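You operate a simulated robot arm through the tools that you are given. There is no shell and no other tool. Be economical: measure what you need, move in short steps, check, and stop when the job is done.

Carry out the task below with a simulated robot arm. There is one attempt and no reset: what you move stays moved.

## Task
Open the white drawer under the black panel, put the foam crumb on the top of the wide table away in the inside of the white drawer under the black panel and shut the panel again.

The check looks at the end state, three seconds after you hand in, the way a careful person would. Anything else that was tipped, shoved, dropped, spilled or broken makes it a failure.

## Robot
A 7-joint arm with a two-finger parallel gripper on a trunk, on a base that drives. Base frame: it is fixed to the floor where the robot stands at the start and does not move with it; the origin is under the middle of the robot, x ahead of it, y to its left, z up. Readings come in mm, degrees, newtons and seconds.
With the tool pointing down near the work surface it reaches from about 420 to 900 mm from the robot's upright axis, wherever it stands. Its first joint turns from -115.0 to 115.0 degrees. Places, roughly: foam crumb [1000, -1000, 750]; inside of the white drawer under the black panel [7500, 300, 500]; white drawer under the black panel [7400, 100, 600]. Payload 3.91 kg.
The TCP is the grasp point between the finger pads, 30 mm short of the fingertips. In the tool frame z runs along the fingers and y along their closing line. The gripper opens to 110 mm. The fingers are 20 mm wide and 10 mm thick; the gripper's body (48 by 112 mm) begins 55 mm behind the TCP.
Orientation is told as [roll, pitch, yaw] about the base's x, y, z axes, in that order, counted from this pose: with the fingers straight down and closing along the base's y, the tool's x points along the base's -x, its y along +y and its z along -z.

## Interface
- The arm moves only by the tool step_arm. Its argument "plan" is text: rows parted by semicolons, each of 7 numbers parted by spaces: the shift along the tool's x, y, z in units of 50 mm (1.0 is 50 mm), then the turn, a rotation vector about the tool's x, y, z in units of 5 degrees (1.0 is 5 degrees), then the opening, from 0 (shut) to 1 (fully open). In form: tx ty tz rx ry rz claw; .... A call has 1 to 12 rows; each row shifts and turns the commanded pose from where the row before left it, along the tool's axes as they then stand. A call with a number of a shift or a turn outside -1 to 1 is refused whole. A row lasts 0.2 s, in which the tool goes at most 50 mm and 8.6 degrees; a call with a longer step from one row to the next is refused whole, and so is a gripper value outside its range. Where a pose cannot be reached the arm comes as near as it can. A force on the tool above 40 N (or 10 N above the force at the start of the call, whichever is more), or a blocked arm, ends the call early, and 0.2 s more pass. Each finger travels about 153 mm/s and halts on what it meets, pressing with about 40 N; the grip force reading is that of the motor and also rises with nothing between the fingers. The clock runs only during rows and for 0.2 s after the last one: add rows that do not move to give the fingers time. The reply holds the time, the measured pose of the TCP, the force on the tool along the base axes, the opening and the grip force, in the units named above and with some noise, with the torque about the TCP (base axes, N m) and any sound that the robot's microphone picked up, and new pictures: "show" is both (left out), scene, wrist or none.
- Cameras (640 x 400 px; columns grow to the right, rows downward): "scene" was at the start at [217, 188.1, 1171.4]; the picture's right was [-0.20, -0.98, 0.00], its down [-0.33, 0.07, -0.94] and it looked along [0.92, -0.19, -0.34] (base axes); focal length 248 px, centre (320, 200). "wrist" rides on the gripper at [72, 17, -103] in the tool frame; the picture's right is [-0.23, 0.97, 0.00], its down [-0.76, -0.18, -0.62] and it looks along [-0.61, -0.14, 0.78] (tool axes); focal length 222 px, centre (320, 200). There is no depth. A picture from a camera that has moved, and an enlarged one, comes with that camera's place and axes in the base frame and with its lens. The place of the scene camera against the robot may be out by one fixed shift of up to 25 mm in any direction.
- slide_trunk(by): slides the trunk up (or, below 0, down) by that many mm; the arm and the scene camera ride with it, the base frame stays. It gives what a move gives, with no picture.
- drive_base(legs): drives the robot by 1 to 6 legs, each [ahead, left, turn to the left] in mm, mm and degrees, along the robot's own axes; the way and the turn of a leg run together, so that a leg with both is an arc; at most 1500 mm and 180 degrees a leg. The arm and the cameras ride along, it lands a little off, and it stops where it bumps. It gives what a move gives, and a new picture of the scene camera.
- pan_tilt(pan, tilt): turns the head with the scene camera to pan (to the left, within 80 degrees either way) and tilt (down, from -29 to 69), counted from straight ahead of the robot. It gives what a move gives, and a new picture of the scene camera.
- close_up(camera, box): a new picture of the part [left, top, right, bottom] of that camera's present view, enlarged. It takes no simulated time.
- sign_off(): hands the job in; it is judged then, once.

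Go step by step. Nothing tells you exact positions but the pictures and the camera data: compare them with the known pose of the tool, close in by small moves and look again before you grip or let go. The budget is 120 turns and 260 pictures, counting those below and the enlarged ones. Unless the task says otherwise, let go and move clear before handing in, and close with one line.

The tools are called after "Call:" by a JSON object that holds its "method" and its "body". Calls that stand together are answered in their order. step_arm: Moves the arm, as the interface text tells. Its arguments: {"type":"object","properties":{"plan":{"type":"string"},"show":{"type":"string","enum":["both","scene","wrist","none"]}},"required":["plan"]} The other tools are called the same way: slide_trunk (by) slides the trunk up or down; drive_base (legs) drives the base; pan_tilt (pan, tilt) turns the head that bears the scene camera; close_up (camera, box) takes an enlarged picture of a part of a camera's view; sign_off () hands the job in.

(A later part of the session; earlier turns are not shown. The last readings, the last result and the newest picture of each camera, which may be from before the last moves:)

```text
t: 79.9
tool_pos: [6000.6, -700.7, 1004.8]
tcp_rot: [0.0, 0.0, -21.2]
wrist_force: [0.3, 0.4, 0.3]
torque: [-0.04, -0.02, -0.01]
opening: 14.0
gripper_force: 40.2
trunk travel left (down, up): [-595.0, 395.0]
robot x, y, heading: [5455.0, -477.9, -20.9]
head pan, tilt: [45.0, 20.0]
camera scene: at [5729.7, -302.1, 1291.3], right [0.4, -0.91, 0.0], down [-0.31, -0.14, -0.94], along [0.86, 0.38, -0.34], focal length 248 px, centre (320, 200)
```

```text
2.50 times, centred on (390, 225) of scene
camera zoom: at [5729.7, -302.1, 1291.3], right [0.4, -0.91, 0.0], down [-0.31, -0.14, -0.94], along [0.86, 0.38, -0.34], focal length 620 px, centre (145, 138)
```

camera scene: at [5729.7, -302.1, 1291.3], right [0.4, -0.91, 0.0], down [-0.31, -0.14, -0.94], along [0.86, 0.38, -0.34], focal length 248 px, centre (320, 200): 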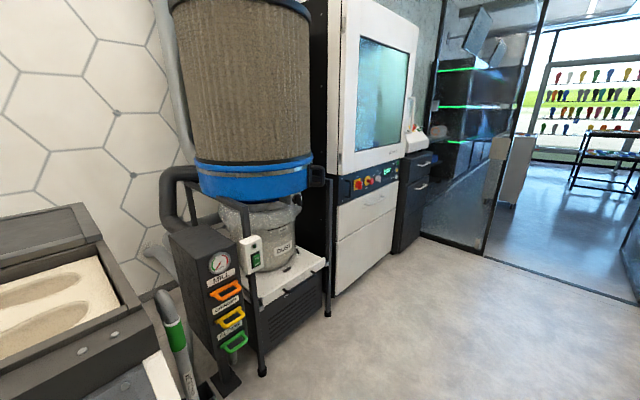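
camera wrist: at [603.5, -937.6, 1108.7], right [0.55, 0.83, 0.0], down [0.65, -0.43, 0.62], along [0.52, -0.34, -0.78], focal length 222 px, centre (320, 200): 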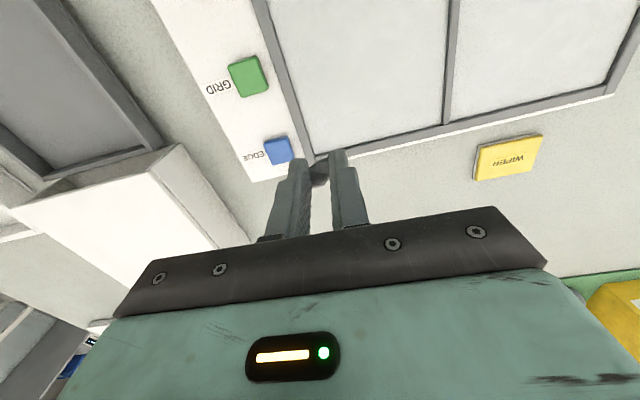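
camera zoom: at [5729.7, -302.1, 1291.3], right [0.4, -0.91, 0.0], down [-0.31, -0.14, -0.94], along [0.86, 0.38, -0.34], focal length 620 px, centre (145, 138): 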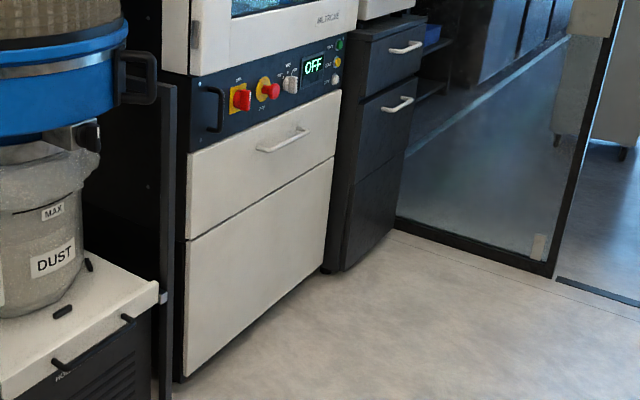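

Drive 1000 mm further along the aisle to triangulate the handle from a wider baseline.

Call:
{"method": "drive_base", "body": {"legs": [[1000, 0, 0]]}}

Call:
{"method": "pan_tilt", "body": {"pan": 70, "tilt": 30}}

```text
t: 85.1
tool_pos: [6938.7, -1052.3, 1004.6]
tcp_rot: [0.0, 0.0, -20.6]
wrist_force: [-0.3, -0.1, 0.6]
torque: [0.0, 0.03, 0.02]
opening: 14.0
gripper_force: 39.7
trunk travel left (down, up): [-595.0, 395.0]
robot x, y, heading: [6388.5, -838.3, -20.8]
head pan, tilt: [45.0, 20.0]
camera scene: at [6663.4, -655.7, 1291.2], right [0.41, -0.91, 0.0], down [-0.31, -0.14, -0.94], along [0.86, 0.39, -0.34], focal length 248 px, centre (320, 200)
```

scene: 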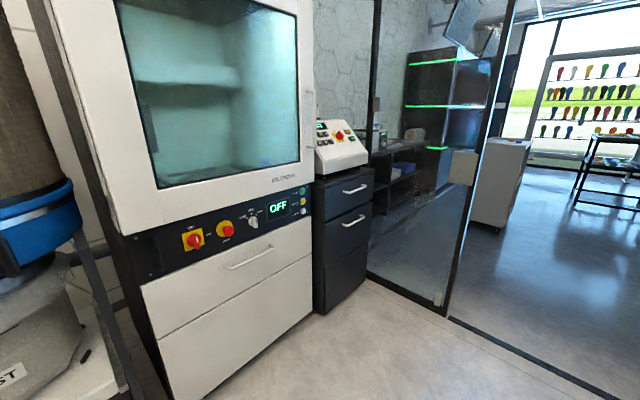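

```text
t: 86.0
tool_pos: [6938.5, -1051.2, 1006.2]
tcp_rot: [0.0, 0.0, -20.7]
wrist_force: [-0.1, 0.2, -1.0]
torque: [0.03, -0.01, 0.0]
opening: 14.1
gripper_force: 40.0
trunk travel left (down, up): [-595.0, 395.0]
robot x, y, heading: [6391.8, -837.8, -20.9]
head pan, tilt: [70.0, 30.0]
camera scene: at [6637.5, -625.6, 1275.2], right [0.76, -0.65, 0.0], down [-0.33, -0.38, -0.87], along [0.56, 0.66, -0.5], focal length 248 px, centre (320, 200)
```

scene: 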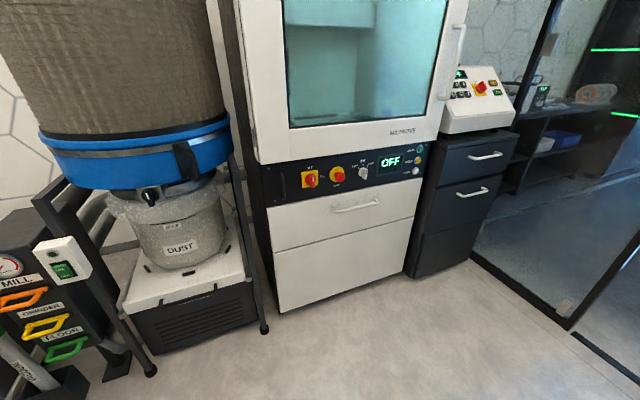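

Handle at about (7379,4,694), drawer facing (-.35,-.94). I move opposite to it and face it.

Call:
{"method": "drive_base", "body": {"legs": [[628, 0, 0], [0, 0, 90.3]]}}

Call:
{"method": "pan_tilt", "body": {"pan": 0, "tilt": 35}}

```text
t: 91.8
tool_pos: [7486.8, -777.7, 1003.7]
tcp_rot: [0.1, -0.1, 27.5]
wrist_force: [-0.6, 0.1, 0.2]
torque: [0.01, 0.02, 0.01]
opening: 14.3
gripper_force: 40.6
trunk travel left (down, up): [-595.0, 395.0]
robot x, y, heading: [6958.3, -1042.5, 27.5]
head pan, tilt: [70.0, 30.0]
stopped in leg 2: the robot was blocked; the commanded pose is now the measured one
camera scene: at [6963.9, -699.9, 1275.1], right [0.99, 0.13, 0.0], down [0.06, -0.5, -0.87], along [-0.11, 0.86, -0.5], focal length 248 px, centre (320, 200)
```

scene: 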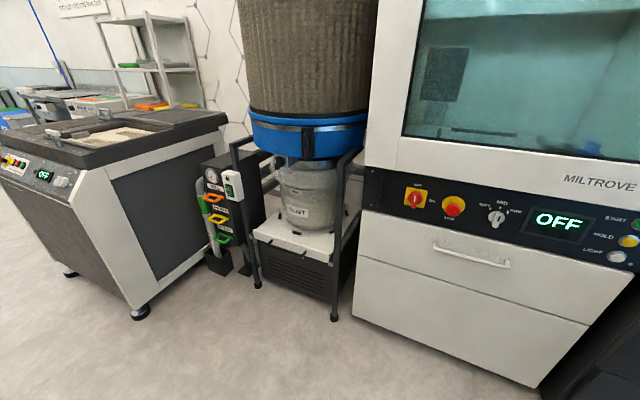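

```text
t: 93.3
tool_pos: [7485.6, -776.7, 1006.3]
tcp_rot: [-0.1, 0.1, 27.4]
wrist_force: [-0.6, -0.2, -0.2]
torque: [0.01, 0.02, 0.02]
opening: 14.1
gripper_force: 39.7
trunk travel left (down, up): [-595.0, 395.0]
robot x, y, heading: [6961.4, -1037.0, 27.5]
head pan, tilt: [0.0, 35.0]
camera scene: at [7053.6, -749.1, 1267.3], right [0.46, -0.89, 0.0], down [-0.51, -0.26, -0.82], along [0.73, 0.38, -0.57], focal length 248 px, centre (320, 200)
```

scene: 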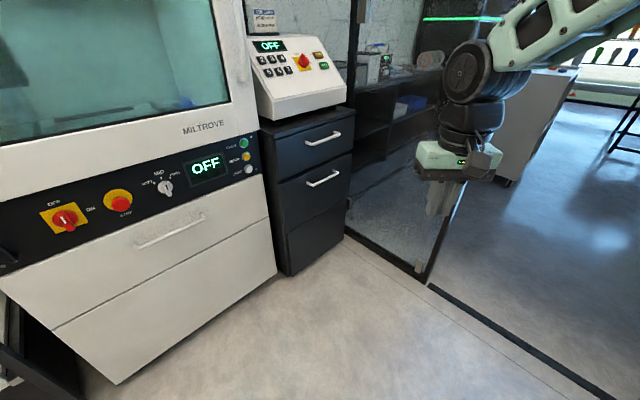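

Rear was blocked again; translate toward the drawer, then finish the turn.

Call:
{"method": "drive_base", "body": {"legs": [[240, 190, 0], [0, 0, 42]]}}

```text
t: 97.3
tool_pos: [7305.3, -212.9, 1005.0]
tcp_rot: [0.1, 0.0, 69.2]
wrist_force: [0.8, 1.1, 0.9]
torque: [0.01, 0.05, 0.05]
opening: 13.6
gripper_force: 40.3
trunk travel left (down, up): [-595.0, 395.0]
robot x, y, heading: [7088.3, -761.7, 69.3]
head pan, tilt: [0.0, 35.0]
camera scene: at [6962.3, -470.4, 1267.4], right [0.93, -0.36, 0.0], down [-0.2, -0.54, -0.82], along [0.29, 0.77, -0.57], focal length 248 px, centre (320, 200)
```

scene: 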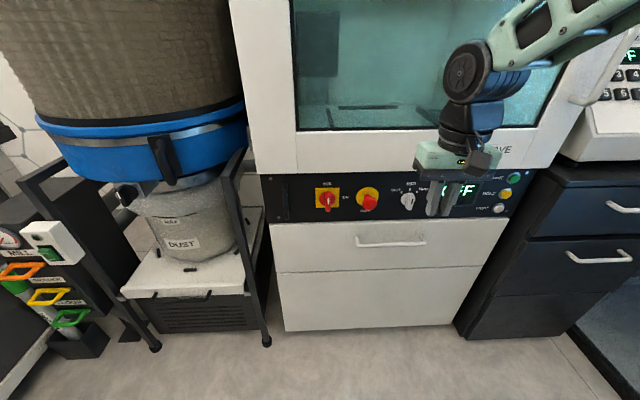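

Facing the drawer now. Zoom on the handle to judge the gap behind the bar.

Call:
{"method": "close_up", "body": {"camera": "scene", "box": [340, 220, 440, 270]}}

Call:
{"method": "close_up", "body": {"camera": "wrist", "box": [0, 0, 640, 400]}}

```text
6.40 times, centred on (390, 245) of scene
camera zoom: at [6962.3, -470.4, 1267.4], right [0.93, -0.36, 0.0], down [-0.2, -0.54, -0.82], along [0.29, 0.77, -0.57], focal length 1588 px, centre (-128, -88)
```

zoom: 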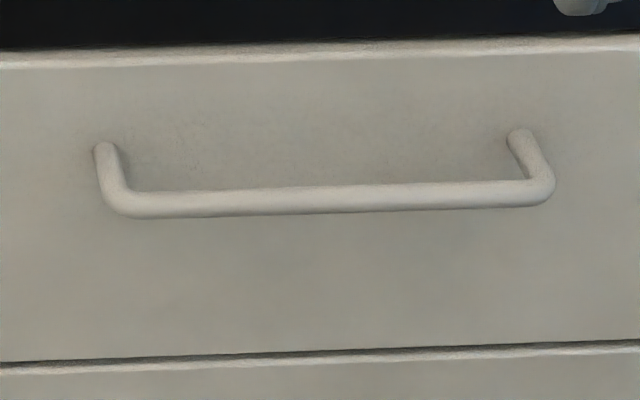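

```text
1.00 times, centred on (320, 200) of wrist (not enlarged: the box is as wide or as high as the picture)
camera zoom: at [7264.1, -273.9, 1108.8], right [-0.83, 0.56, 0.0], down [0.44, 0.65, 0.62], along [0.35, 0.52, -0.78], focal length 222 px, centre (320, 200)
```

zoom: 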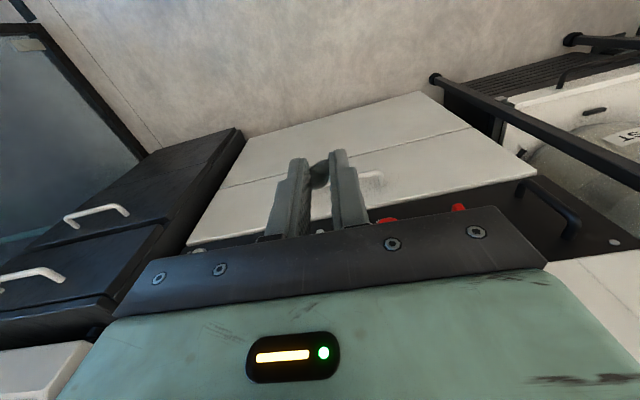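

The bar stands ~40 mm off the face with a ~35 mm gap, so the closed fingers (20 mm wide), tilted, can hook it while keeping the crumb. Lower the trunk 200 mm and tilt the tool by 25°.

Call:
{"method": "slide_trunk", "body": {"by": -200}}

Call:
{"method": "step_arm", "body": {"plan": "0 0 0 0 -1 0 0; 0 0 0 0 -1 0 0; 0 0 0 0 -1 0 0; 0 0 0 0 -1 0 0; 0 0 0 0 -1 0 0; 0 0 0 0 0 0 0"}}

```text
t: 99.4
tool_pos: [7305.1, -212.2, 805.7]
tcp_rot: [0.1, 0.0, 69.2]
wrist_force: [-0.2, -0.9, -0.2]
torque: [-0.01, -0.01, -0.01]
opening: 13.5
gripper_force: 39.7
trunk travel left (down, up): [-395.0, 595.0]
robot x, y, heading: [7087.7, -761.5, 69.1]
head pan, tilt: [0.0, 35.0]
```

```text
t: 100.8
tool_pos: [7305.5, -213.3, 805.3]
tcp_rot: [0.2, -25.2, 69.2]
wrist_force: [-0.3, 0.7, 0.4]
torque: [-0.01, -0.01, 0.01]
opening: 13.9
gripper_force: 40.0
trunk travel left (down, up): [-395.0, 595.0]
robot x, y, heading: [7089.8, -760.6, 69.3]
head pan, tilt: [0.0, 35.0]
camera scene: at [6962.3, -470.4, 1067.4], right [0.93, -0.36, 0.0], down [-0.2, -0.54, -0.82], along [0.29, 0.77, -0.57], focal length 248 px, centre (320, 200)
camera wrist: at [7250.7, -308.7, 868.5], right [-0.84, 0.54, 0.1], down [0.32, 0.34, 0.89], along [0.44, 0.77, -0.45], focal length 222 px, centre (320, 200)
```

scene: 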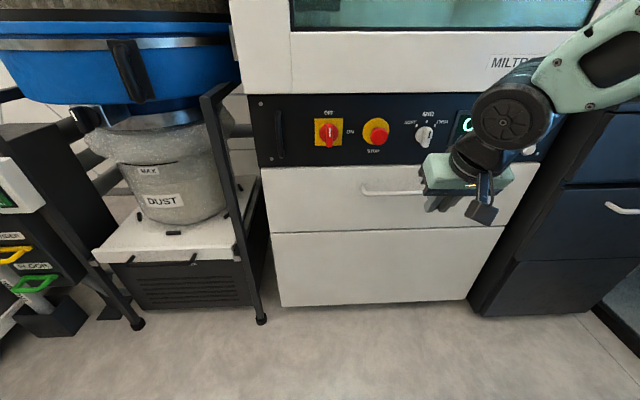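
wrist: 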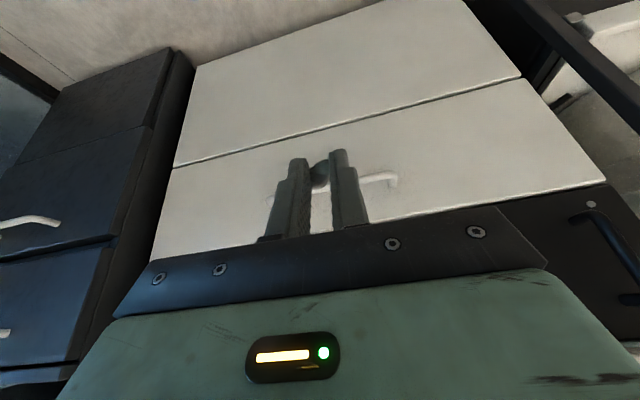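

Plan: insert along the tilted tool axis behind the bar. First move to a standoff about 120 mm back along that axis.

Call:
{"method": "step_arm", "body": {"plan": "-0.85 0 0.35 0 0 0 0; -0.85 0 0.35 0 0 0 0; -0.85 0 0.35 0 0 0 0; -0.77 0.06 0.32 0 0 0 0; 0 0 0 0 0 0 0"}}

Call:
{"method": "close_up", "body": {"camera": "scene", "box": [340, 120, 500, 220]}}

Call:
{"method": "close_up", "body": {"camera": "wrist", "box": [240, 100, 440, 225]}}

```text
t: 102.0
tool_pos: [7366.4, -45.4, 811.4]
tcp_rot: [0.1, -25.0, 69.3]
wrist_force: [-0.5, 0.5, -0.8]
torque: [-0.02, -0.01, -0.05]
opening: 14.3
gripper_force: 40.2
trunk travel left (down, up): [-395.0, 595.0]
robot x, y, heading: [7089.2, -761.5, 69.6]
head pan, tilt: [0.0, 35.0]
camera scene: at [6962.3, -470.4, 1067.4], right [0.93, -0.36, 0.0], down [-0.2, -0.54, -0.82], along [0.29, 0.77, -0.57], focal length 248 px, centre (320, 200)
camera wrist: at [7312.1, -140.7, 875.8], right [-0.84, 0.54, 0.1], down [0.32, 0.34, 0.89], along [0.44, 0.77, -0.45], focal length 222 px, centre (320, 200)
```

scene: 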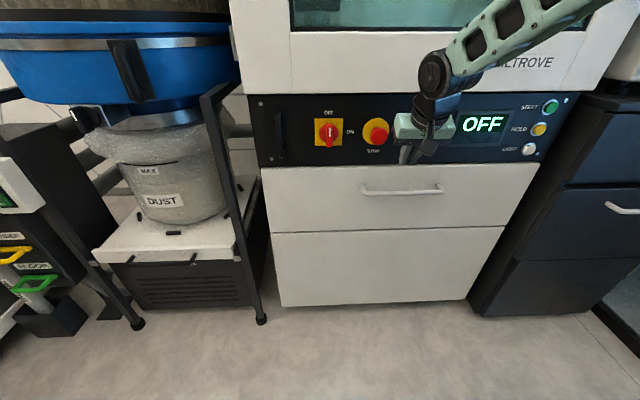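
wrist: 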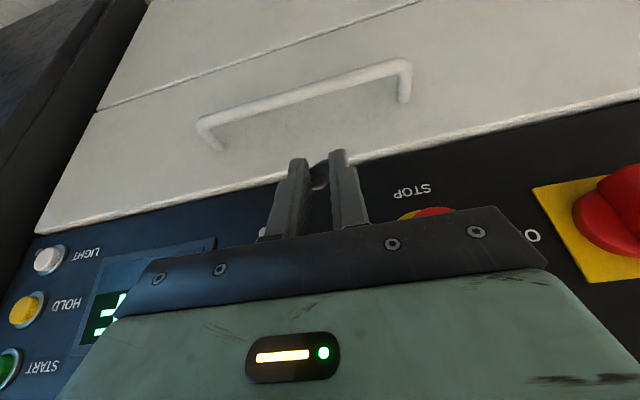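

```text
4.00 times, centred on (420, 170) of scene
camera zoom: at [6962.3, -470.4, 1067.4], right [0.93, -0.36, 0.0], down [-0.2, -0.54, -0.82], along [0.29, 0.77, -0.57], focal length 992 px, centre (-80, 320)
```

zoom: 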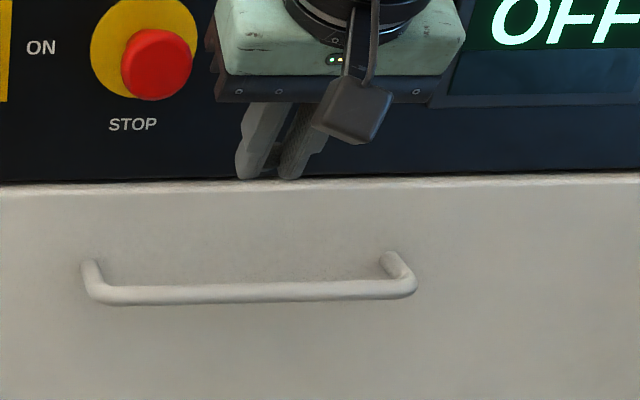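

```text
3.20 times, centred on (340, 162) of wrist
camera zoom: at [7312.1, -140.7, 875.8], right [-0.84, 0.54, 0.1], down [0.32, 0.34, 0.89], along [0.44, 0.77, -0.45], focal length 711 px, centre (256, 320)
```

zoom: 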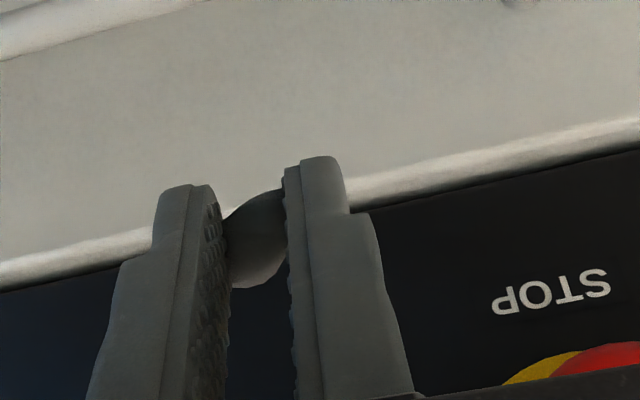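

Triangulating via the wrist camera: bar mid at (7392,-21,687). Advance along the axis by 75 mm with a small correction, then look.

Call:
{"method": "step_arm", "body": {"plan": "0.14 0 0.5 0 0 0 0; 0 0 0.5 0 0 0 0; 0 0 0.5 0 0 0 0; 0 0 0 0 0 0 0"}}

Call:
{"method": "close_up", "body": {"camera": "scene", "box": [350, 150, 450, 212]}}

Call:
{"method": "close_up", "body": {"camera": "wrist", "box": [220, 80, 420, 205]}}

```text
t: 103.0
tool_pos: [7374.8, -22.0, 742.8]
tcp_rot: [0.0, -25.0, 69.2]
wrist_force: [-0.2, -0.1, -0.2]
torque: [0.03, 0.01, 0.05]
opening: 14.1
gripper_force: 40.6
trunk travel left (down, up): [-395.0, 595.0]
robot x, y, heading: [7088.5, -764.6, 69.2]
head pan, tilt: [0.0, 35.0]
camera scene: at [6962.3, -470.3, 1067.4], right [0.93, -0.36, 0.0], down [-0.2, -0.54, -0.82], along [0.29, 0.77, -0.57], focal length 248 px, centre (320, 200)
camera wrist: at [7321.1, -116.6, 805.9], right [-0.84, 0.54, 0.1], down [0.32, 0.34, 0.89], along [0.44, 0.77, -0.45], focal length 222 px, centre (320, 200)
```

scene: 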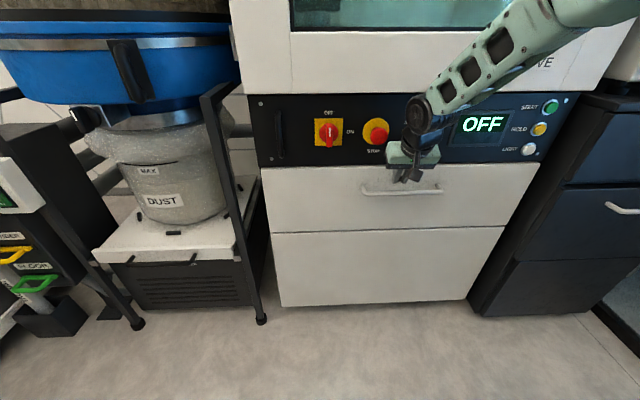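
wrist: 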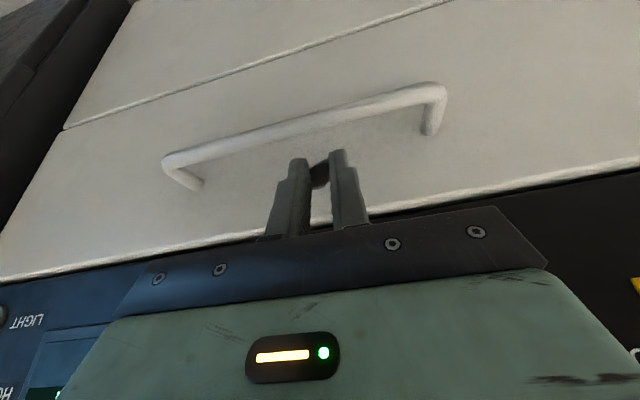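

```text
6.40 times, centred on (400, 181) of scene
camera zoom: at [6962.3, -470.3, 1067.4], right [0.93, -0.36, 0.0], down [-0.2, -0.54, -0.82], along [0.29, 0.77, -0.57], focal length 1588 px, centre (-192, 322)
```

zoom: 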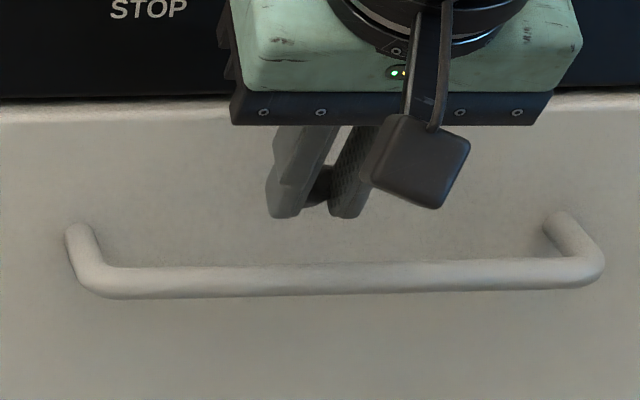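

```text
3.20 times, centred on (320, 142) of wrist
camera zoom: at [7321.1, -116.6, 805.9], right [-0.84, 0.54, 0.1], down [0.32, 0.34, 0.89], along [0.44, 0.77, -0.45], focal length 711 px, centre (320, 384)
```

zoom: 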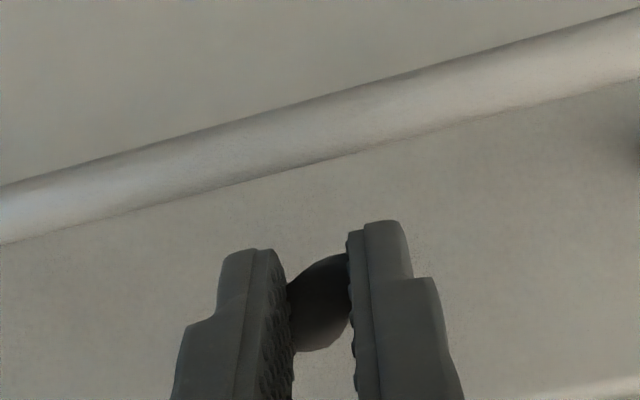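

Geometry agrees: bar near (7379,-15,686) and the tool axis points just behind it. Insert 30 mm, look, then the rest.

Call:
{"method": "step_arm", "body": {"plan": "0 0 0.2 0 0 0 0; 0 0 0.2 0 0 0 0; 0 0 0.2 0 0 0 0; 0 0 0 0 0 0 0", "show": "none"}}

Call:
{"method": "close_up", "body": {"camera": "wrist", "box": [220, 80, 420, 205]}}

Call:
{"method": "close_up", "body": {"camera": "scene", "box": [350, 160, 450, 222]}}

```text
t: 104.0
tool_pos: [7379.4, -8.4, 714.3]
tcp_rot: [0.1, -25.0, 69.2]
wrist_force: [-1.3, 1.4, 0.3]
torque: [0.02, 0.0, 0.03]
opening: 13.9
gripper_force: 40.1
trunk travel left (down, up): [-395.0, 595.0]
robot x, y, heading: [7092.2, -760.3, 69.4]
head pan, tilt: [0.0, 35.0]
```

```text
3.20 times, centred on (320, 142) of wrist
camera zoom: at [7325.0, -103.7, 778.0], right [-0.84, 0.54, 0.1], down [0.32, 0.34, 0.89], along [0.44, 0.77, -0.45], focal length 711 px, centre (320, 384)
```

zoom: 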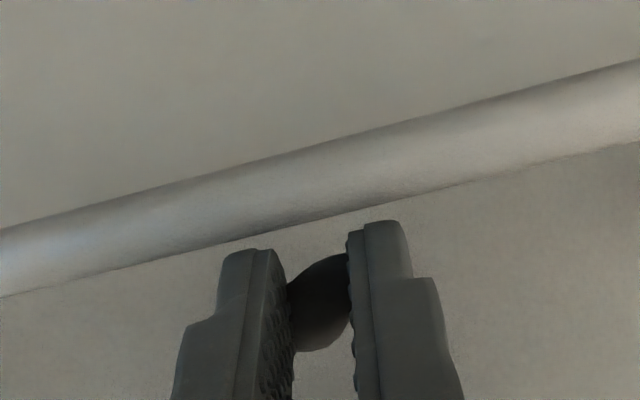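

```text
6.40 times, centred on (400, 191) of scene
camera zoom: at [6962.3, -470.3, 1067.4], right [0.93, -0.36, 0.0], down [-0.2, -0.54, -0.82], along [0.29, 0.77, -0.57], focal length 1588 px, centre (-192, 258)
```

zoom: 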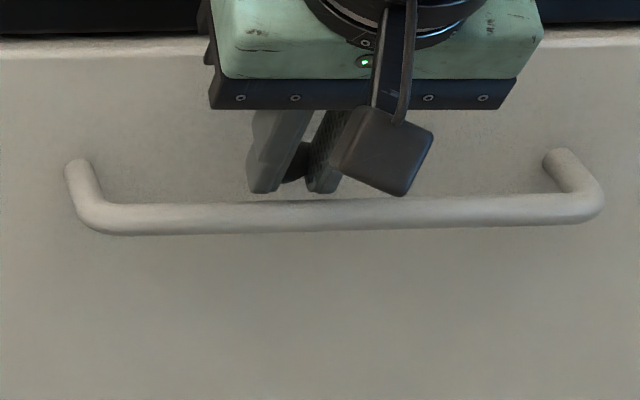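

On course. Insert the remaining ~22 mm.

Call:
{"method": "step_arm", "body": {"plan": "0 0 0.15 0 0 0 0; 0 0 0.15 0 0 0 0; 0 0 0.15 0 0 0 0; 0 0 0 0 0 0 0", "show": "none"}}

Call:
{"method": "close_up", "body": {"camera": "wrist", "box": [220, 80, 420, 205]}}

Call:
{"method": "close_up", "body": {"camera": "scene", "box": [350, 160, 450, 222]}}

```text
t: 105.0
tool_pos: [7382.9, 0.1, 694.5]
tcp_rot: [0.1, -25.0, 69.2]
wrist_force: [0.7, -0.2, 0.5]
torque: [-0.03, 0.02, 0.04]
opening: 13.8
gripper_force: 39.9
trunk travel left (down, up): [-395.0, 595.0]
robot x, y, heading: [7088.2, -761.3, 68.9]
head pan, tilt: [0.0, 35.0]
```

```text
3.20 times, centred on (320, 142) of wrist
camera zoom: at [7328.3, -94.9, 758.2], right [-0.84, 0.54, 0.1], down [0.32, 0.34, 0.89], along [0.44, 0.77, -0.45], focal length 711 px, centre (320, 384)
```

zoom: 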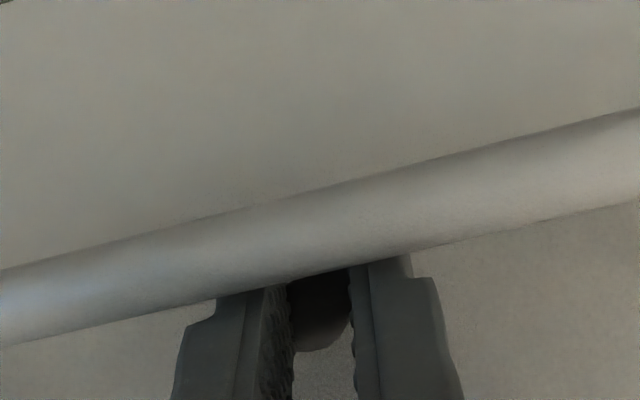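

```text
6.40 times, centred on (400, 191) of scene
camera zoom: at [6962.3, -470.4, 1067.4], right [0.93, -0.36, 0.0], down [-0.2, -0.54, -0.82], along [0.29, 0.77, -0.57], focal length 1588 px, centre (-192, 258)
```

zoom: 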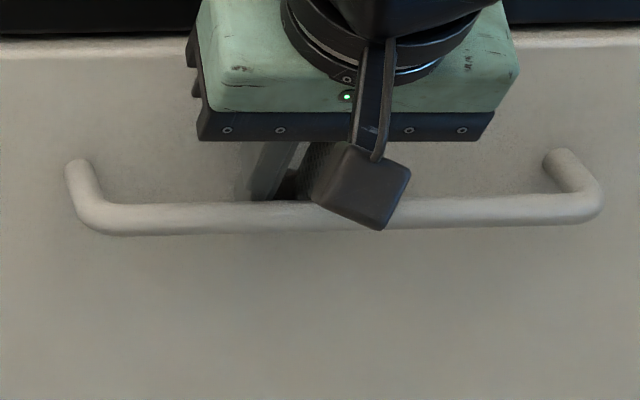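

Hooked with no contact. Go 6 mm deeper so the crumb sits below the bar, then pull gently.

Call:
{"method": "step_arm", "body": {"plan": "0 0 0.12 0 0 0 0; 0.18 0 -0.085 0 0 0 0; 0.18 0 -0.085 0 0 0 0; 0.18 0 -0.085 0 0 0 0; 0.18 0 -0.085 0 0 0 0; 0.18 0 -0.085 0 0 0 0; 0 0 0 0 0 0 0", "show": "scene"}}

Call:
{"method": "close_up", "body": {"camera": "wrist", "box": [220, 80, 420, 205]}}

```text
t: 106.6
tool_pos: [7366.4, -44.6, 691.0]
tcp_rot: [0.2, -25.2, 69.1]
wrist_force: [10.8, -3.4, 37.4]
torque: [-0.74, -0.63, 0.3]
opening: 14.7
gripper_force: 39.8
trunk travel left (down, up): [-395.0, 595.0]
robot x, y, heading: [7086.0, -760.5, 69.2]
head pan, tilt: [0.0, 35.0]
camera scene: at [6962.2, -471.5, 1067.9], right [0.93, -0.36, 0.0], down [-0.2, -0.54, -0.82], along [0.29, 0.77, -0.57], focal length 248 px, centre (320, 200)
```

scene: 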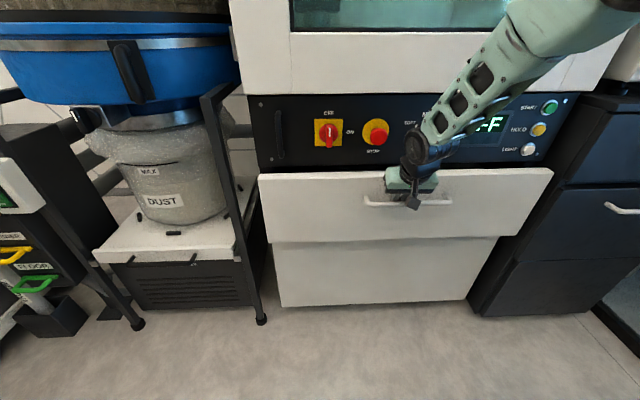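

```text
3.20 times, centred on (320, 142) of wrist
camera zoom: at [7312.8, -140.0, 754.2], right [-0.84, 0.54, 0.1], down [0.32, 0.33, 0.89], along [0.45, 0.77, -0.45], focal length 711 px, centre (320, 384)
```

zoom: 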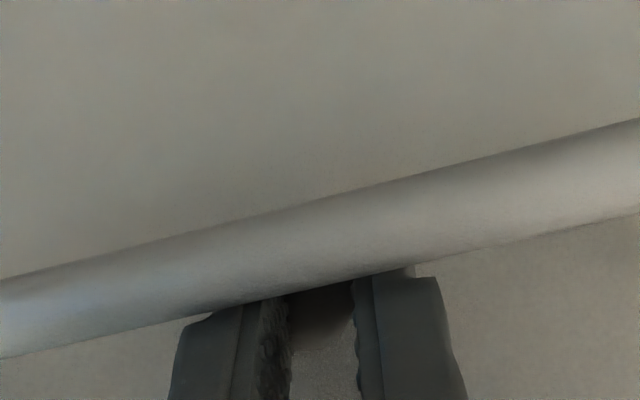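

The drawer slides out. The vertical force is high, so relieve ~2 mm upward and keep pulling.

Call:
{"method": "step_arm", "body": {"plan": "-0.017 0 -0.036 0 0 0 0; 0.27 0 -0.127 0 0 0 0; 0.27 0 -0.127 0 0 0 0; 0.27 0 -0.127 0 0 0 0; 0.27 0 -0.127 0 0 0 0; 0.27 0 -0.127 0 0 0 0; 0 0 0 0 0 0 0", "show": "scene"}}

```text
t: 108.2
tool_pos: [7338.2, -114.3, 690.6]
tcp_rot: [0.1, -25.0, 69.2]
wrist_force: [12.5, -5.8, 14.7]
torque: [-0.46, -0.34, 0.34]
opening: 15.0
gripper_force: 40.0
trunk travel left (down, up): [-395.0, 595.0]
robot x, y, heading: [7089.0, -763.2, 69.3]
head pan, tilt: [0.0, 35.0]
camera scene: at [6962.4, -470.9, 1067.5], right [0.93, -0.36, 0.0], down [-0.2, -0.54, -0.82], along [0.29, 0.77, -0.57], focal length 248 px, centre (320, 200)
```

scene: 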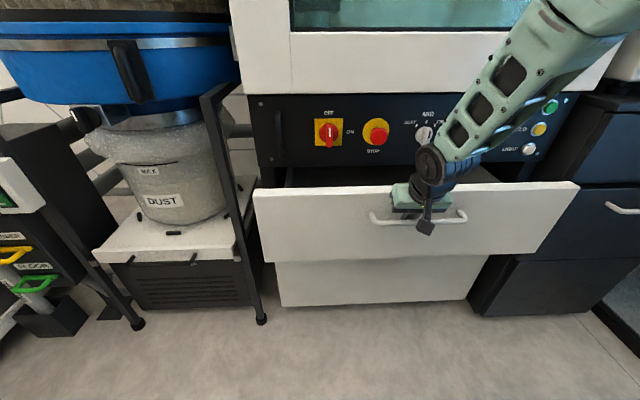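

Opened ~115 mm. Continue pulling ~175 mm with a small lateral correction.

Call:
{"method": "step_arm", "body": {"plan": "0.36 -0.04 -0.169 0 0 0 0; 0.36 -0.02 -0.169 0 0 0 0; 0.36 -0.02 -0.169 0 0 0 0; 0.36 -0.02 -0.169 0 0 0 0; 0.36 -0.02 -0.169 0 0 0 0; 0.36 -0.02 -0.169 0 0 0 0; 0.36 -0.02 -0.169 0 0 0 0; 0.36 -0.02 -0.169 0 0 0 0; 0.36 -0.02 -0.169 0 0 0 0; 0 0 0 0 0 0 0", "show": "both"}}

```text
t: 110.4
tool_pos: [7290.6, -241.7, 696.3]
tcp_rot: [-0.1, -24.9, 69.3]
wrist_force: [-0.1, -0.1, 0.2]
torque: [0.0, 0.0, 0.02]
opening: 14.1
gripper_force: 40.5
out of reach, approached as far as the arm can: row 7, 8, 9
trunk travel left (down, up): [-395.0, 595.0]
robot x, y, heading: [7087.2, -760.8, 69.0]
head pan, tilt: [0.0, 35.0]
camera scene: at [6962.3, -470.4, 1067.4], right [0.93, -0.36, 0.0], down [-0.2, -0.54, -0.82], along [0.29, 0.77, -0.57], focal length 248 px, centre (320, 200)
camera wrist: at [7235.5, -337.0, 759.7], right [-0.84, 0.54, 0.1], down [0.32, 0.34, 0.89], along [0.44, 0.77, -0.45], focal length 222 px, centre (320, 200)
```

scene: 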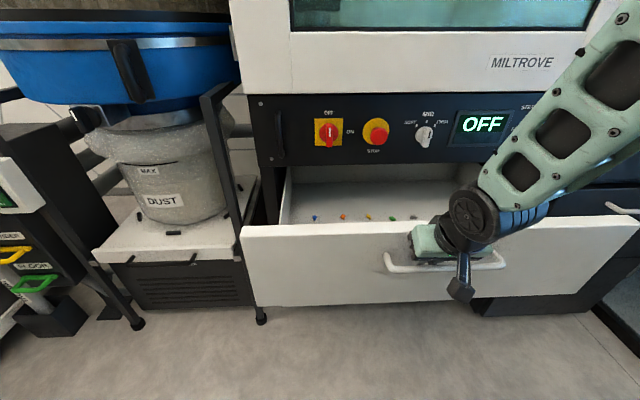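
wrist: 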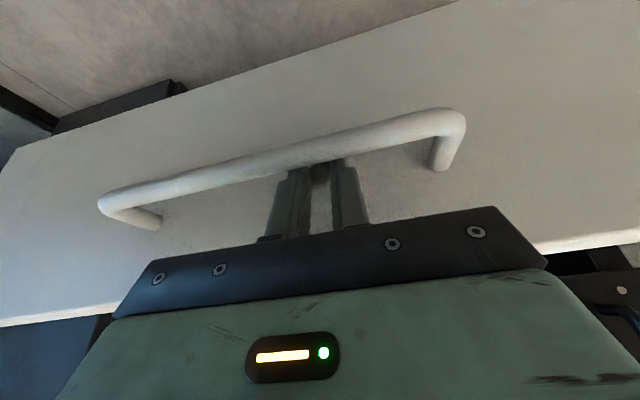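

The drawer is open ~245 mm (small coloured bits inside). Unhook straight up by 120 mm.

Call:
{"method": "step_arm", "body": {"plan": "-0.127 0 -0.272 0 0 0 0; -0.127 0 -0.272 0 0 0 0; -0.127 0 -0.272 0 0 0 0; -0.127 0 -0.272 0 0 0 0; -0.127 0 -0.272 0 0 0 0; -0.127 0 -0.272 0 0 0 0; -0.127 0 -0.272 0 0 0 0; -0.127 0 -0.272 0 0 0 0; 0 0 0 0 0 0 0", "show": "both"}}

```text
t: 112.4
tool_pos: [7290.9, -241.7, 771.5]
tcp_rot: [0.0, -25.0, 69.2]
wrist_force: [-0.1, 0.4, -0.1]
torque: [-0.03, -0.02, 0.01]
opening: 13.9
gripper_force: 40.1
out of reach, approached as far as the arm can: row 6, 7, 8
trunk travel left (down, up): [-395.0, 595.0]
robot x, y, heading: [7088.5, -758.1, 69.0]
head pan, tilt: [0.0, 35.0]
camera scene: at [6962.3, -470.4, 1067.4], right [0.93, -0.36, 0.0], down [-0.2, -0.54, -0.82], along [0.29, 0.77, -0.57], focal length 248 px, centre (320, 200)
camera wrist: at [7235.9, -336.9, 834.4], right [-0.84, 0.54, 0.1], down [0.32, 0.34, 0.89], along [0.44, 0.77, -0.45], focal length 222 px, centre (320, 200)
```

scene: 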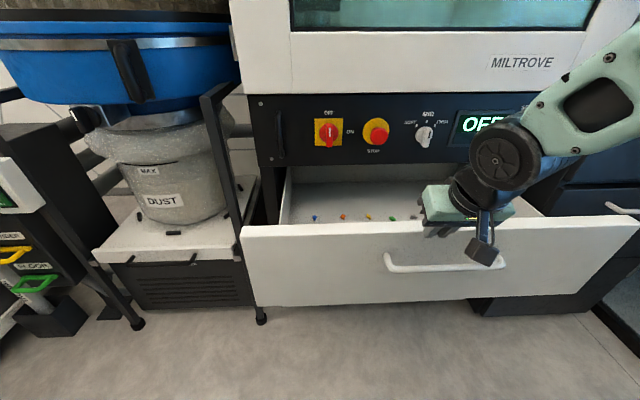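
wrist: 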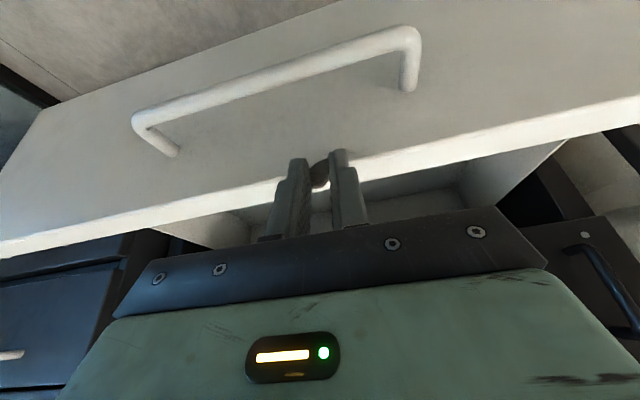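

Clear of the bar. Raise the trunk, straighten the tool and move over the drawer.

Call:
{"method": "slide_trunk", "body": {"by": 120}}

Call:
{"method": "step_arm", "body": {"plan": "-0.5 0 0.23 0 1 0 0; -0.5 0 0.23 0 1 0 0; -0.5 0 0.23 0 1 0 0; -0.5 0 0.1 0 1 0 0; -0.5 0 0 0 1 0 0; 0 0 0 0 0 0 0"}}

```text
t: 113.9
tool_pos: [7290.7, -242.2, 889.7]
tcp_rot: [0.1, -25.1, 69.2]
wrist_force: [-0.9, 0.1, -1.0]
torque: [-0.01, -0.02, 0.0]
opening: 13.9
gripper_force: 40.2
trunk travel left (down, up): [-515.0, 475.0]
robot x, y, heading: [7090.3, -764.4, 68.9]
head pan, tilt: [0.0, 35.0]
```

```text
t: 115.3
tool_pos: [7336.8, -117.3, 884.5]
tcp_rot: [0.1, 0.1, 69.3]
wrist_force: [0.4, -0.1, 0.0]
torque: [-0.01, 0.0, 0.02]
opening: 14.2
gripper_force: 40.1
trunk travel left (down, up): [-515.0, 475.0]
robot x, y, heading: [7091.4, -756.9, 69.0]
head pan, tilt: [0.0, 35.0]
camera scene: at [6962.3, -470.4, 1187.4], right [0.93, -0.36, 0.0], down [-0.2, -0.54, -0.82], along [0.29, 0.77, -0.57], focal length 248 px, centre (320, 200)
camera wrist: at [7296.8, -178.6, 989.4], right [-0.83, 0.56, 0.0], down [0.44, 0.65, 0.62], along [0.35, 0.52, -0.78], focal length 222 px, centre (320, 200)
```

scene: 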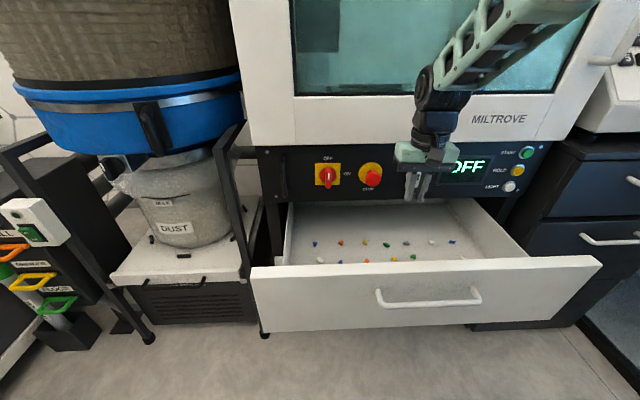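
wrist: 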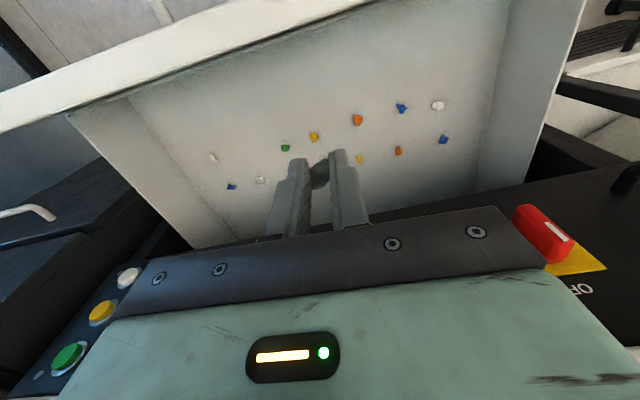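

Over the drawer. Descend ~150 mm into it.

Call:
{"method": "step_arm", "body": {"plan": "0.1 0 0.75 0 0 0 0; 0.1 0 0.75 0 0 0 0; 0.1 0 0.75 0 0 0 0; 0 0 0.75 0 0 0 0; 0 0 0 0 0 0 0"}}

Call:
{"method": "close_up", "body": {"camera": "scene", "box": [360, 170, 520, 270]}}

```text
t: 116.5
tool_pos: [7332.4, -132.0, 736.0]
tcp_rot: [0.0, 0.0, 69.1]
wrist_force: [0.3, 0.5, 0.3]
torque: [0.0, 0.0, 0.01]
opening: 13.8
gripper_force: 40.0
trunk travel left (down, up): [-515.0, 475.0]
robot x, y, heading: [7088.2, -760.3, 69.2]
head pan, tilt: [0.0, 35.0]
camera scene: at [6962.3, -470.4, 1187.4], right [0.93, -0.36, 0.0], down [-0.2, -0.54, -0.82], along [0.29, 0.77, -0.57], focal length 248 px, centre (320, 200)
camera wrist: at [7290.8, -192.3, 839.5], right [-0.83, 0.56, 0.0], down [0.44, 0.65, 0.62], along [0.35, 0.52, -0.78], focal length 222 px, centre (320, 200)
```

scene: 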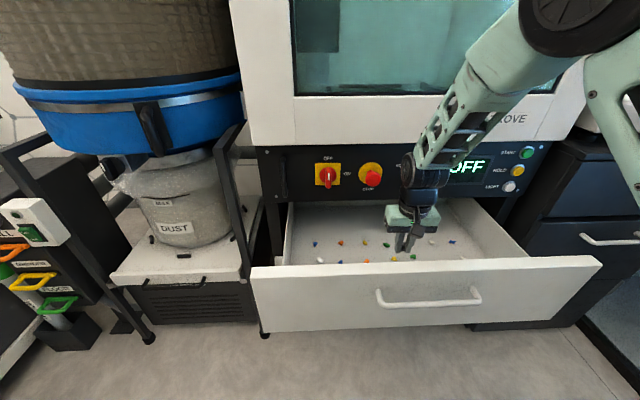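
wrist: 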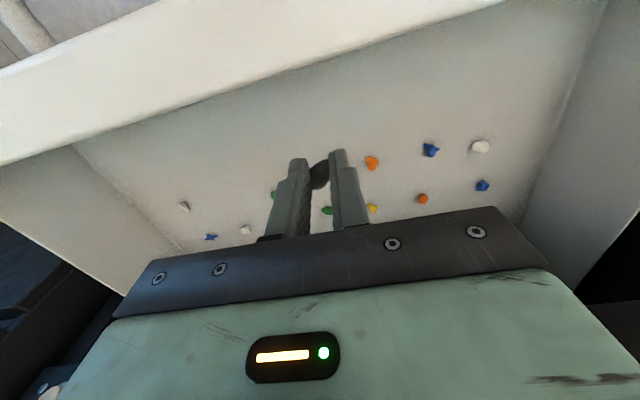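

```text
4.00 times, centred on (440, 220) of scene
camera zoom: at [6962.3, -470.4, 1187.4], right [0.93, -0.36, 0.0], down [-0.2, -0.54, -0.82], along [0.29, 0.77, -0.57], focal length 992 px, centre (-160, 120)
```

zoom: 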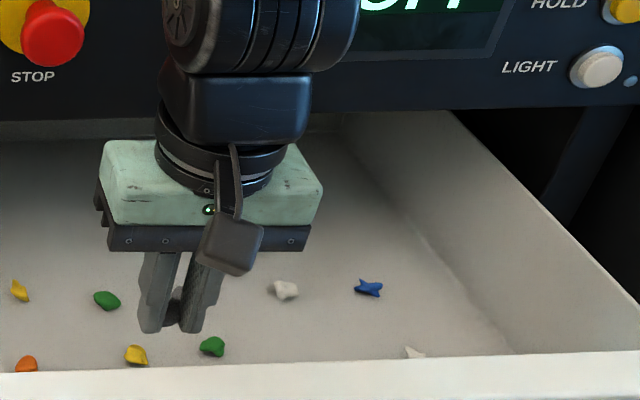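

Floor is still well below. Lower 75 mm more and re-check.

Call:
{"method": "step_arm", "body": {"plan": "0 0 0.5 0 0 0 0; 0 0 0.5 0 0 0 0; 0 0 0.5 0 0 0 0; 0 0 0 0 0 0 0"}}

Call:
{"method": "close_up", "body": {"camera": "scene", "box": [360, 170, 520, 270]}}

```text
t: 117.5
tool_pos: [7332.1, -131.7, 660.0]
tcp_rot: [0.1, 0.0, 69.2]
wrist_force: [-0.5, -0.1, -0.2]
torque: [-0.01, 0.02, -0.02]
opening: 14.2
gripper_force: 40.0
trunk travel left (down, up): [-515.0, 475.0]
robot x, y, heading: [7089.2, -764.3, 69.1]
head pan, tilt: [0.0, 35.0]
camera scene: at [6962.3, -470.4, 1187.4], right [0.93, -0.36, 0.0], down [-0.2, -0.54, -0.82], along [0.29, 0.77, -0.57], focal length 248 px, centre (320, 200)
camera wrist: at [7291.3, -191.7, 763.3], right [-0.83, 0.56, 0.0], down [0.44, 0.65, 0.62], along [0.35, 0.52, -0.78], focal length 222 px, centre (320, 200)
```

scene: 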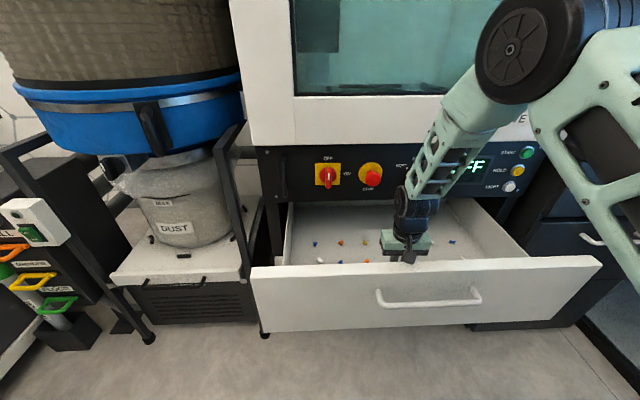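
wrist: 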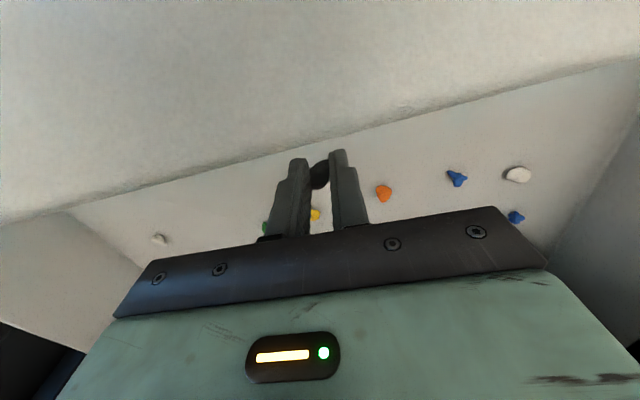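

```text
4.00 times, centred on (440, 220) of scene
camera zoom: at [6962.3, -470.4, 1187.4], right [0.93, -0.36, 0.0], down [-0.2, -0.54, -0.82], along [0.29, 0.77, -0.57], focal length 992 px, centre (-160, 120)
```

zoom: 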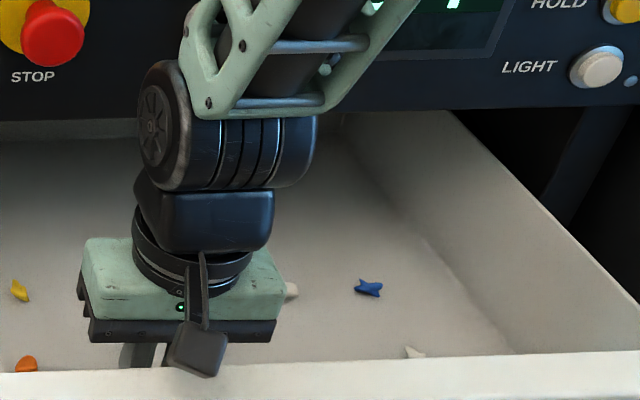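

Floor is about 80 mm beneath the tips, and the wrist camera is near the drawer's front rim, so I release here; a foam crumb can fall that short way.

Call:
{"method": "step_arm", "body": {"plan": "0 0 0 0 0 0 0.15; 0 0 0 0 0 0 0.3; 0 0 0 0 0 0 0.5; 0 0 0 0 0 0 0.5"}}

```text
t: 118.5
tool_pos: [7333.2, -131.2, 659.3]
tcp_rot: [0.1, 0.0, 69.3]
wrist_force: [0.5, -0.6, 0.5]
torque: [-0.01, 0.0, -0.01]
opening: 55.0
gripper_force: 0.2
trunk travel left (down, up): [-515.0, 475.0]
robot x, y, heading: [7090.2, -761.1, 69.4]
head pan, tilt: [0.0, 35.0]
camera scene: at [6962.3, -470.3, 1187.4], right [0.93, -0.36, 0.0], down [-0.2, -0.54, -0.82], along [0.29, 0.77, -0.57], focal length 248 px, centre (320, 200)
camera wrist: at [7291.4, -191.8, 763.6], right [-0.83, 0.56, 0.0], down [0.44, 0.65, 0.62], along [0.35, 0.52, -0.78], focal length 222 px, centre (320, 200)
```

scene: 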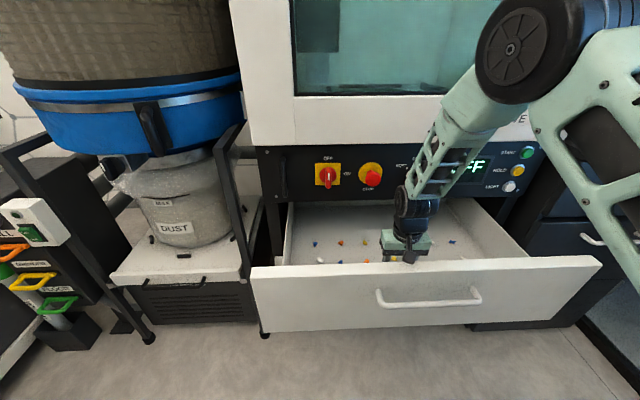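
wrist: 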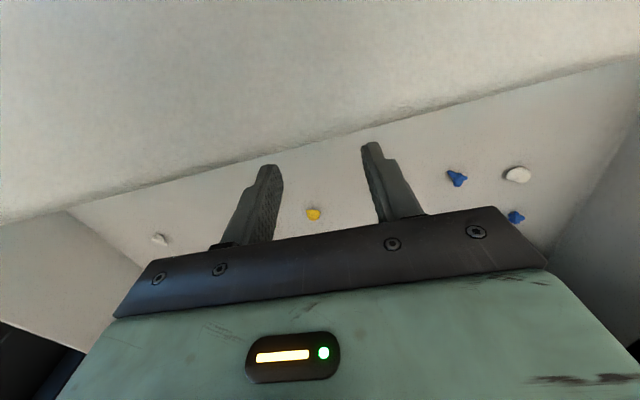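

Released. I rise straight up and look for the crumb on the drawer floor.

Call:
{"method": "step_arm", "body": {"plan": "0 0 -0.8 0 0 0 0.5; 0 0 -0.9 0 0 0 0.5; 0 0 -0.9 0 0 0 0.5; 0 0 -0.9 0 0 0 0.5; 0 0 -0.9 0 0 0 0.5; 0 0 0 0 0 0 0.5"}}

Call:
{"method": "close_up", "body": {"camera": "scene", "box": [280, 190, 520, 270]}}

Call:
{"method": "close_up", "body": {"camera": "wrist", "box": [170, 40, 490, 240]}}

```text
t: 119.9
tool_pos: [7330.8, -134.8, 881.6]
tcp_rot: [0.0, -0.1, 69.2]
wrist_force: [0.0, -0.6, 0.2]
torque: [0.01, 0.05, -0.01]
opening: 55.0
gripper_force: 0.0
trunk travel left (down, up): [-515.0, 475.0]
robot x, y, heading: [7085.2, -761.8, 69.3]
head pan, tilt: [0.0, 35.0]
camera scene: at [6962.3, -470.3, 1187.4], right [0.93, -0.36, 0.0], down [-0.2, -0.54, -0.82], along [0.29, 0.77, -0.57], focal length 248 px, centre (320, 200)
camera wrist: at [7289.6, -194.5, 984.6], right [-0.83, 0.56, 0.0], down [0.44, 0.65, 0.62], along [0.35, 0.52, -0.78], focal length 222 px, centre (320, 200)
```

scene: 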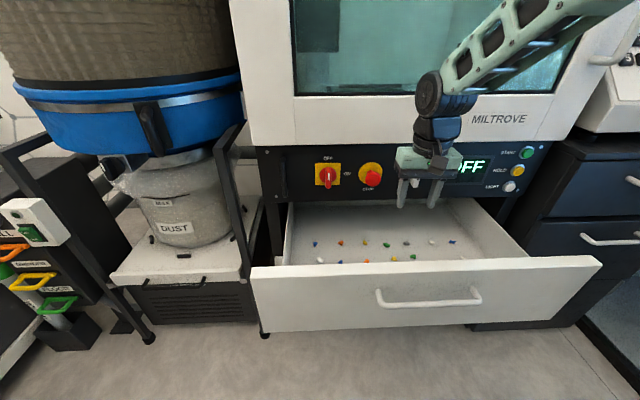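
wrist: 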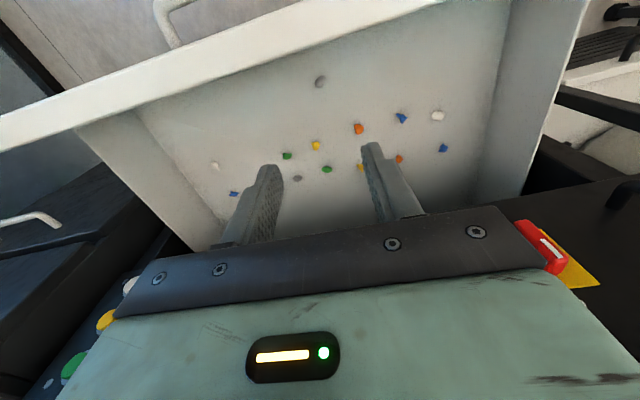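

```text
2.67 times, centred on (400, 230) of scene
camera zoom: at [6962.3, -470.3, 1187.4], right [0.93, -0.36, 0.0], down [-0.2, -0.54, -0.82], along [0.29, 0.77, -0.57], focal length 662 px, centre (107, 120)
```

zoom: 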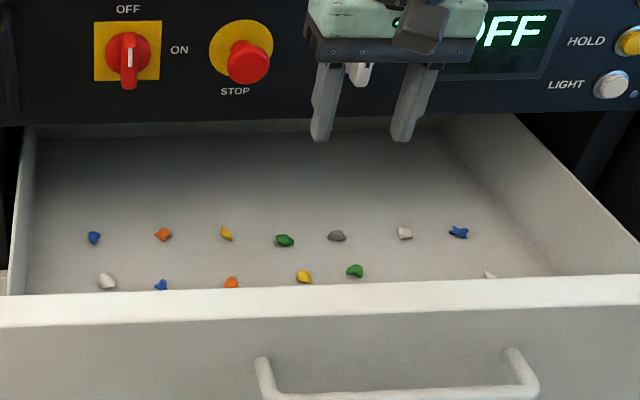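

```text
2.00 times, centred on (330, 140) of wrist
camera zoom: at [7289.6, -194.5, 984.6], right [-0.83, 0.56, 0.0], down [0.44, 0.65, 0.62], along [0.35, 0.52, -0.78], focal length 444 px, centre (300, 320)
```

zoom: 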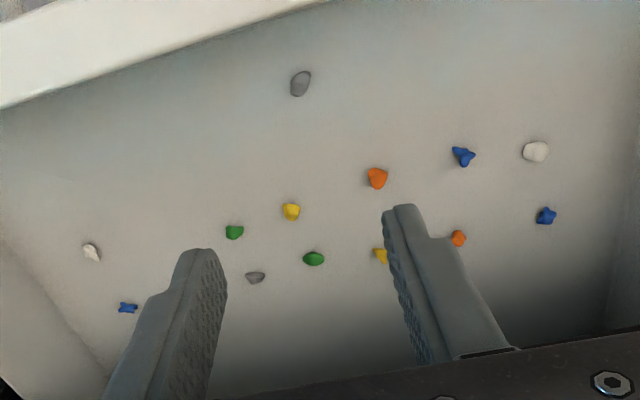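

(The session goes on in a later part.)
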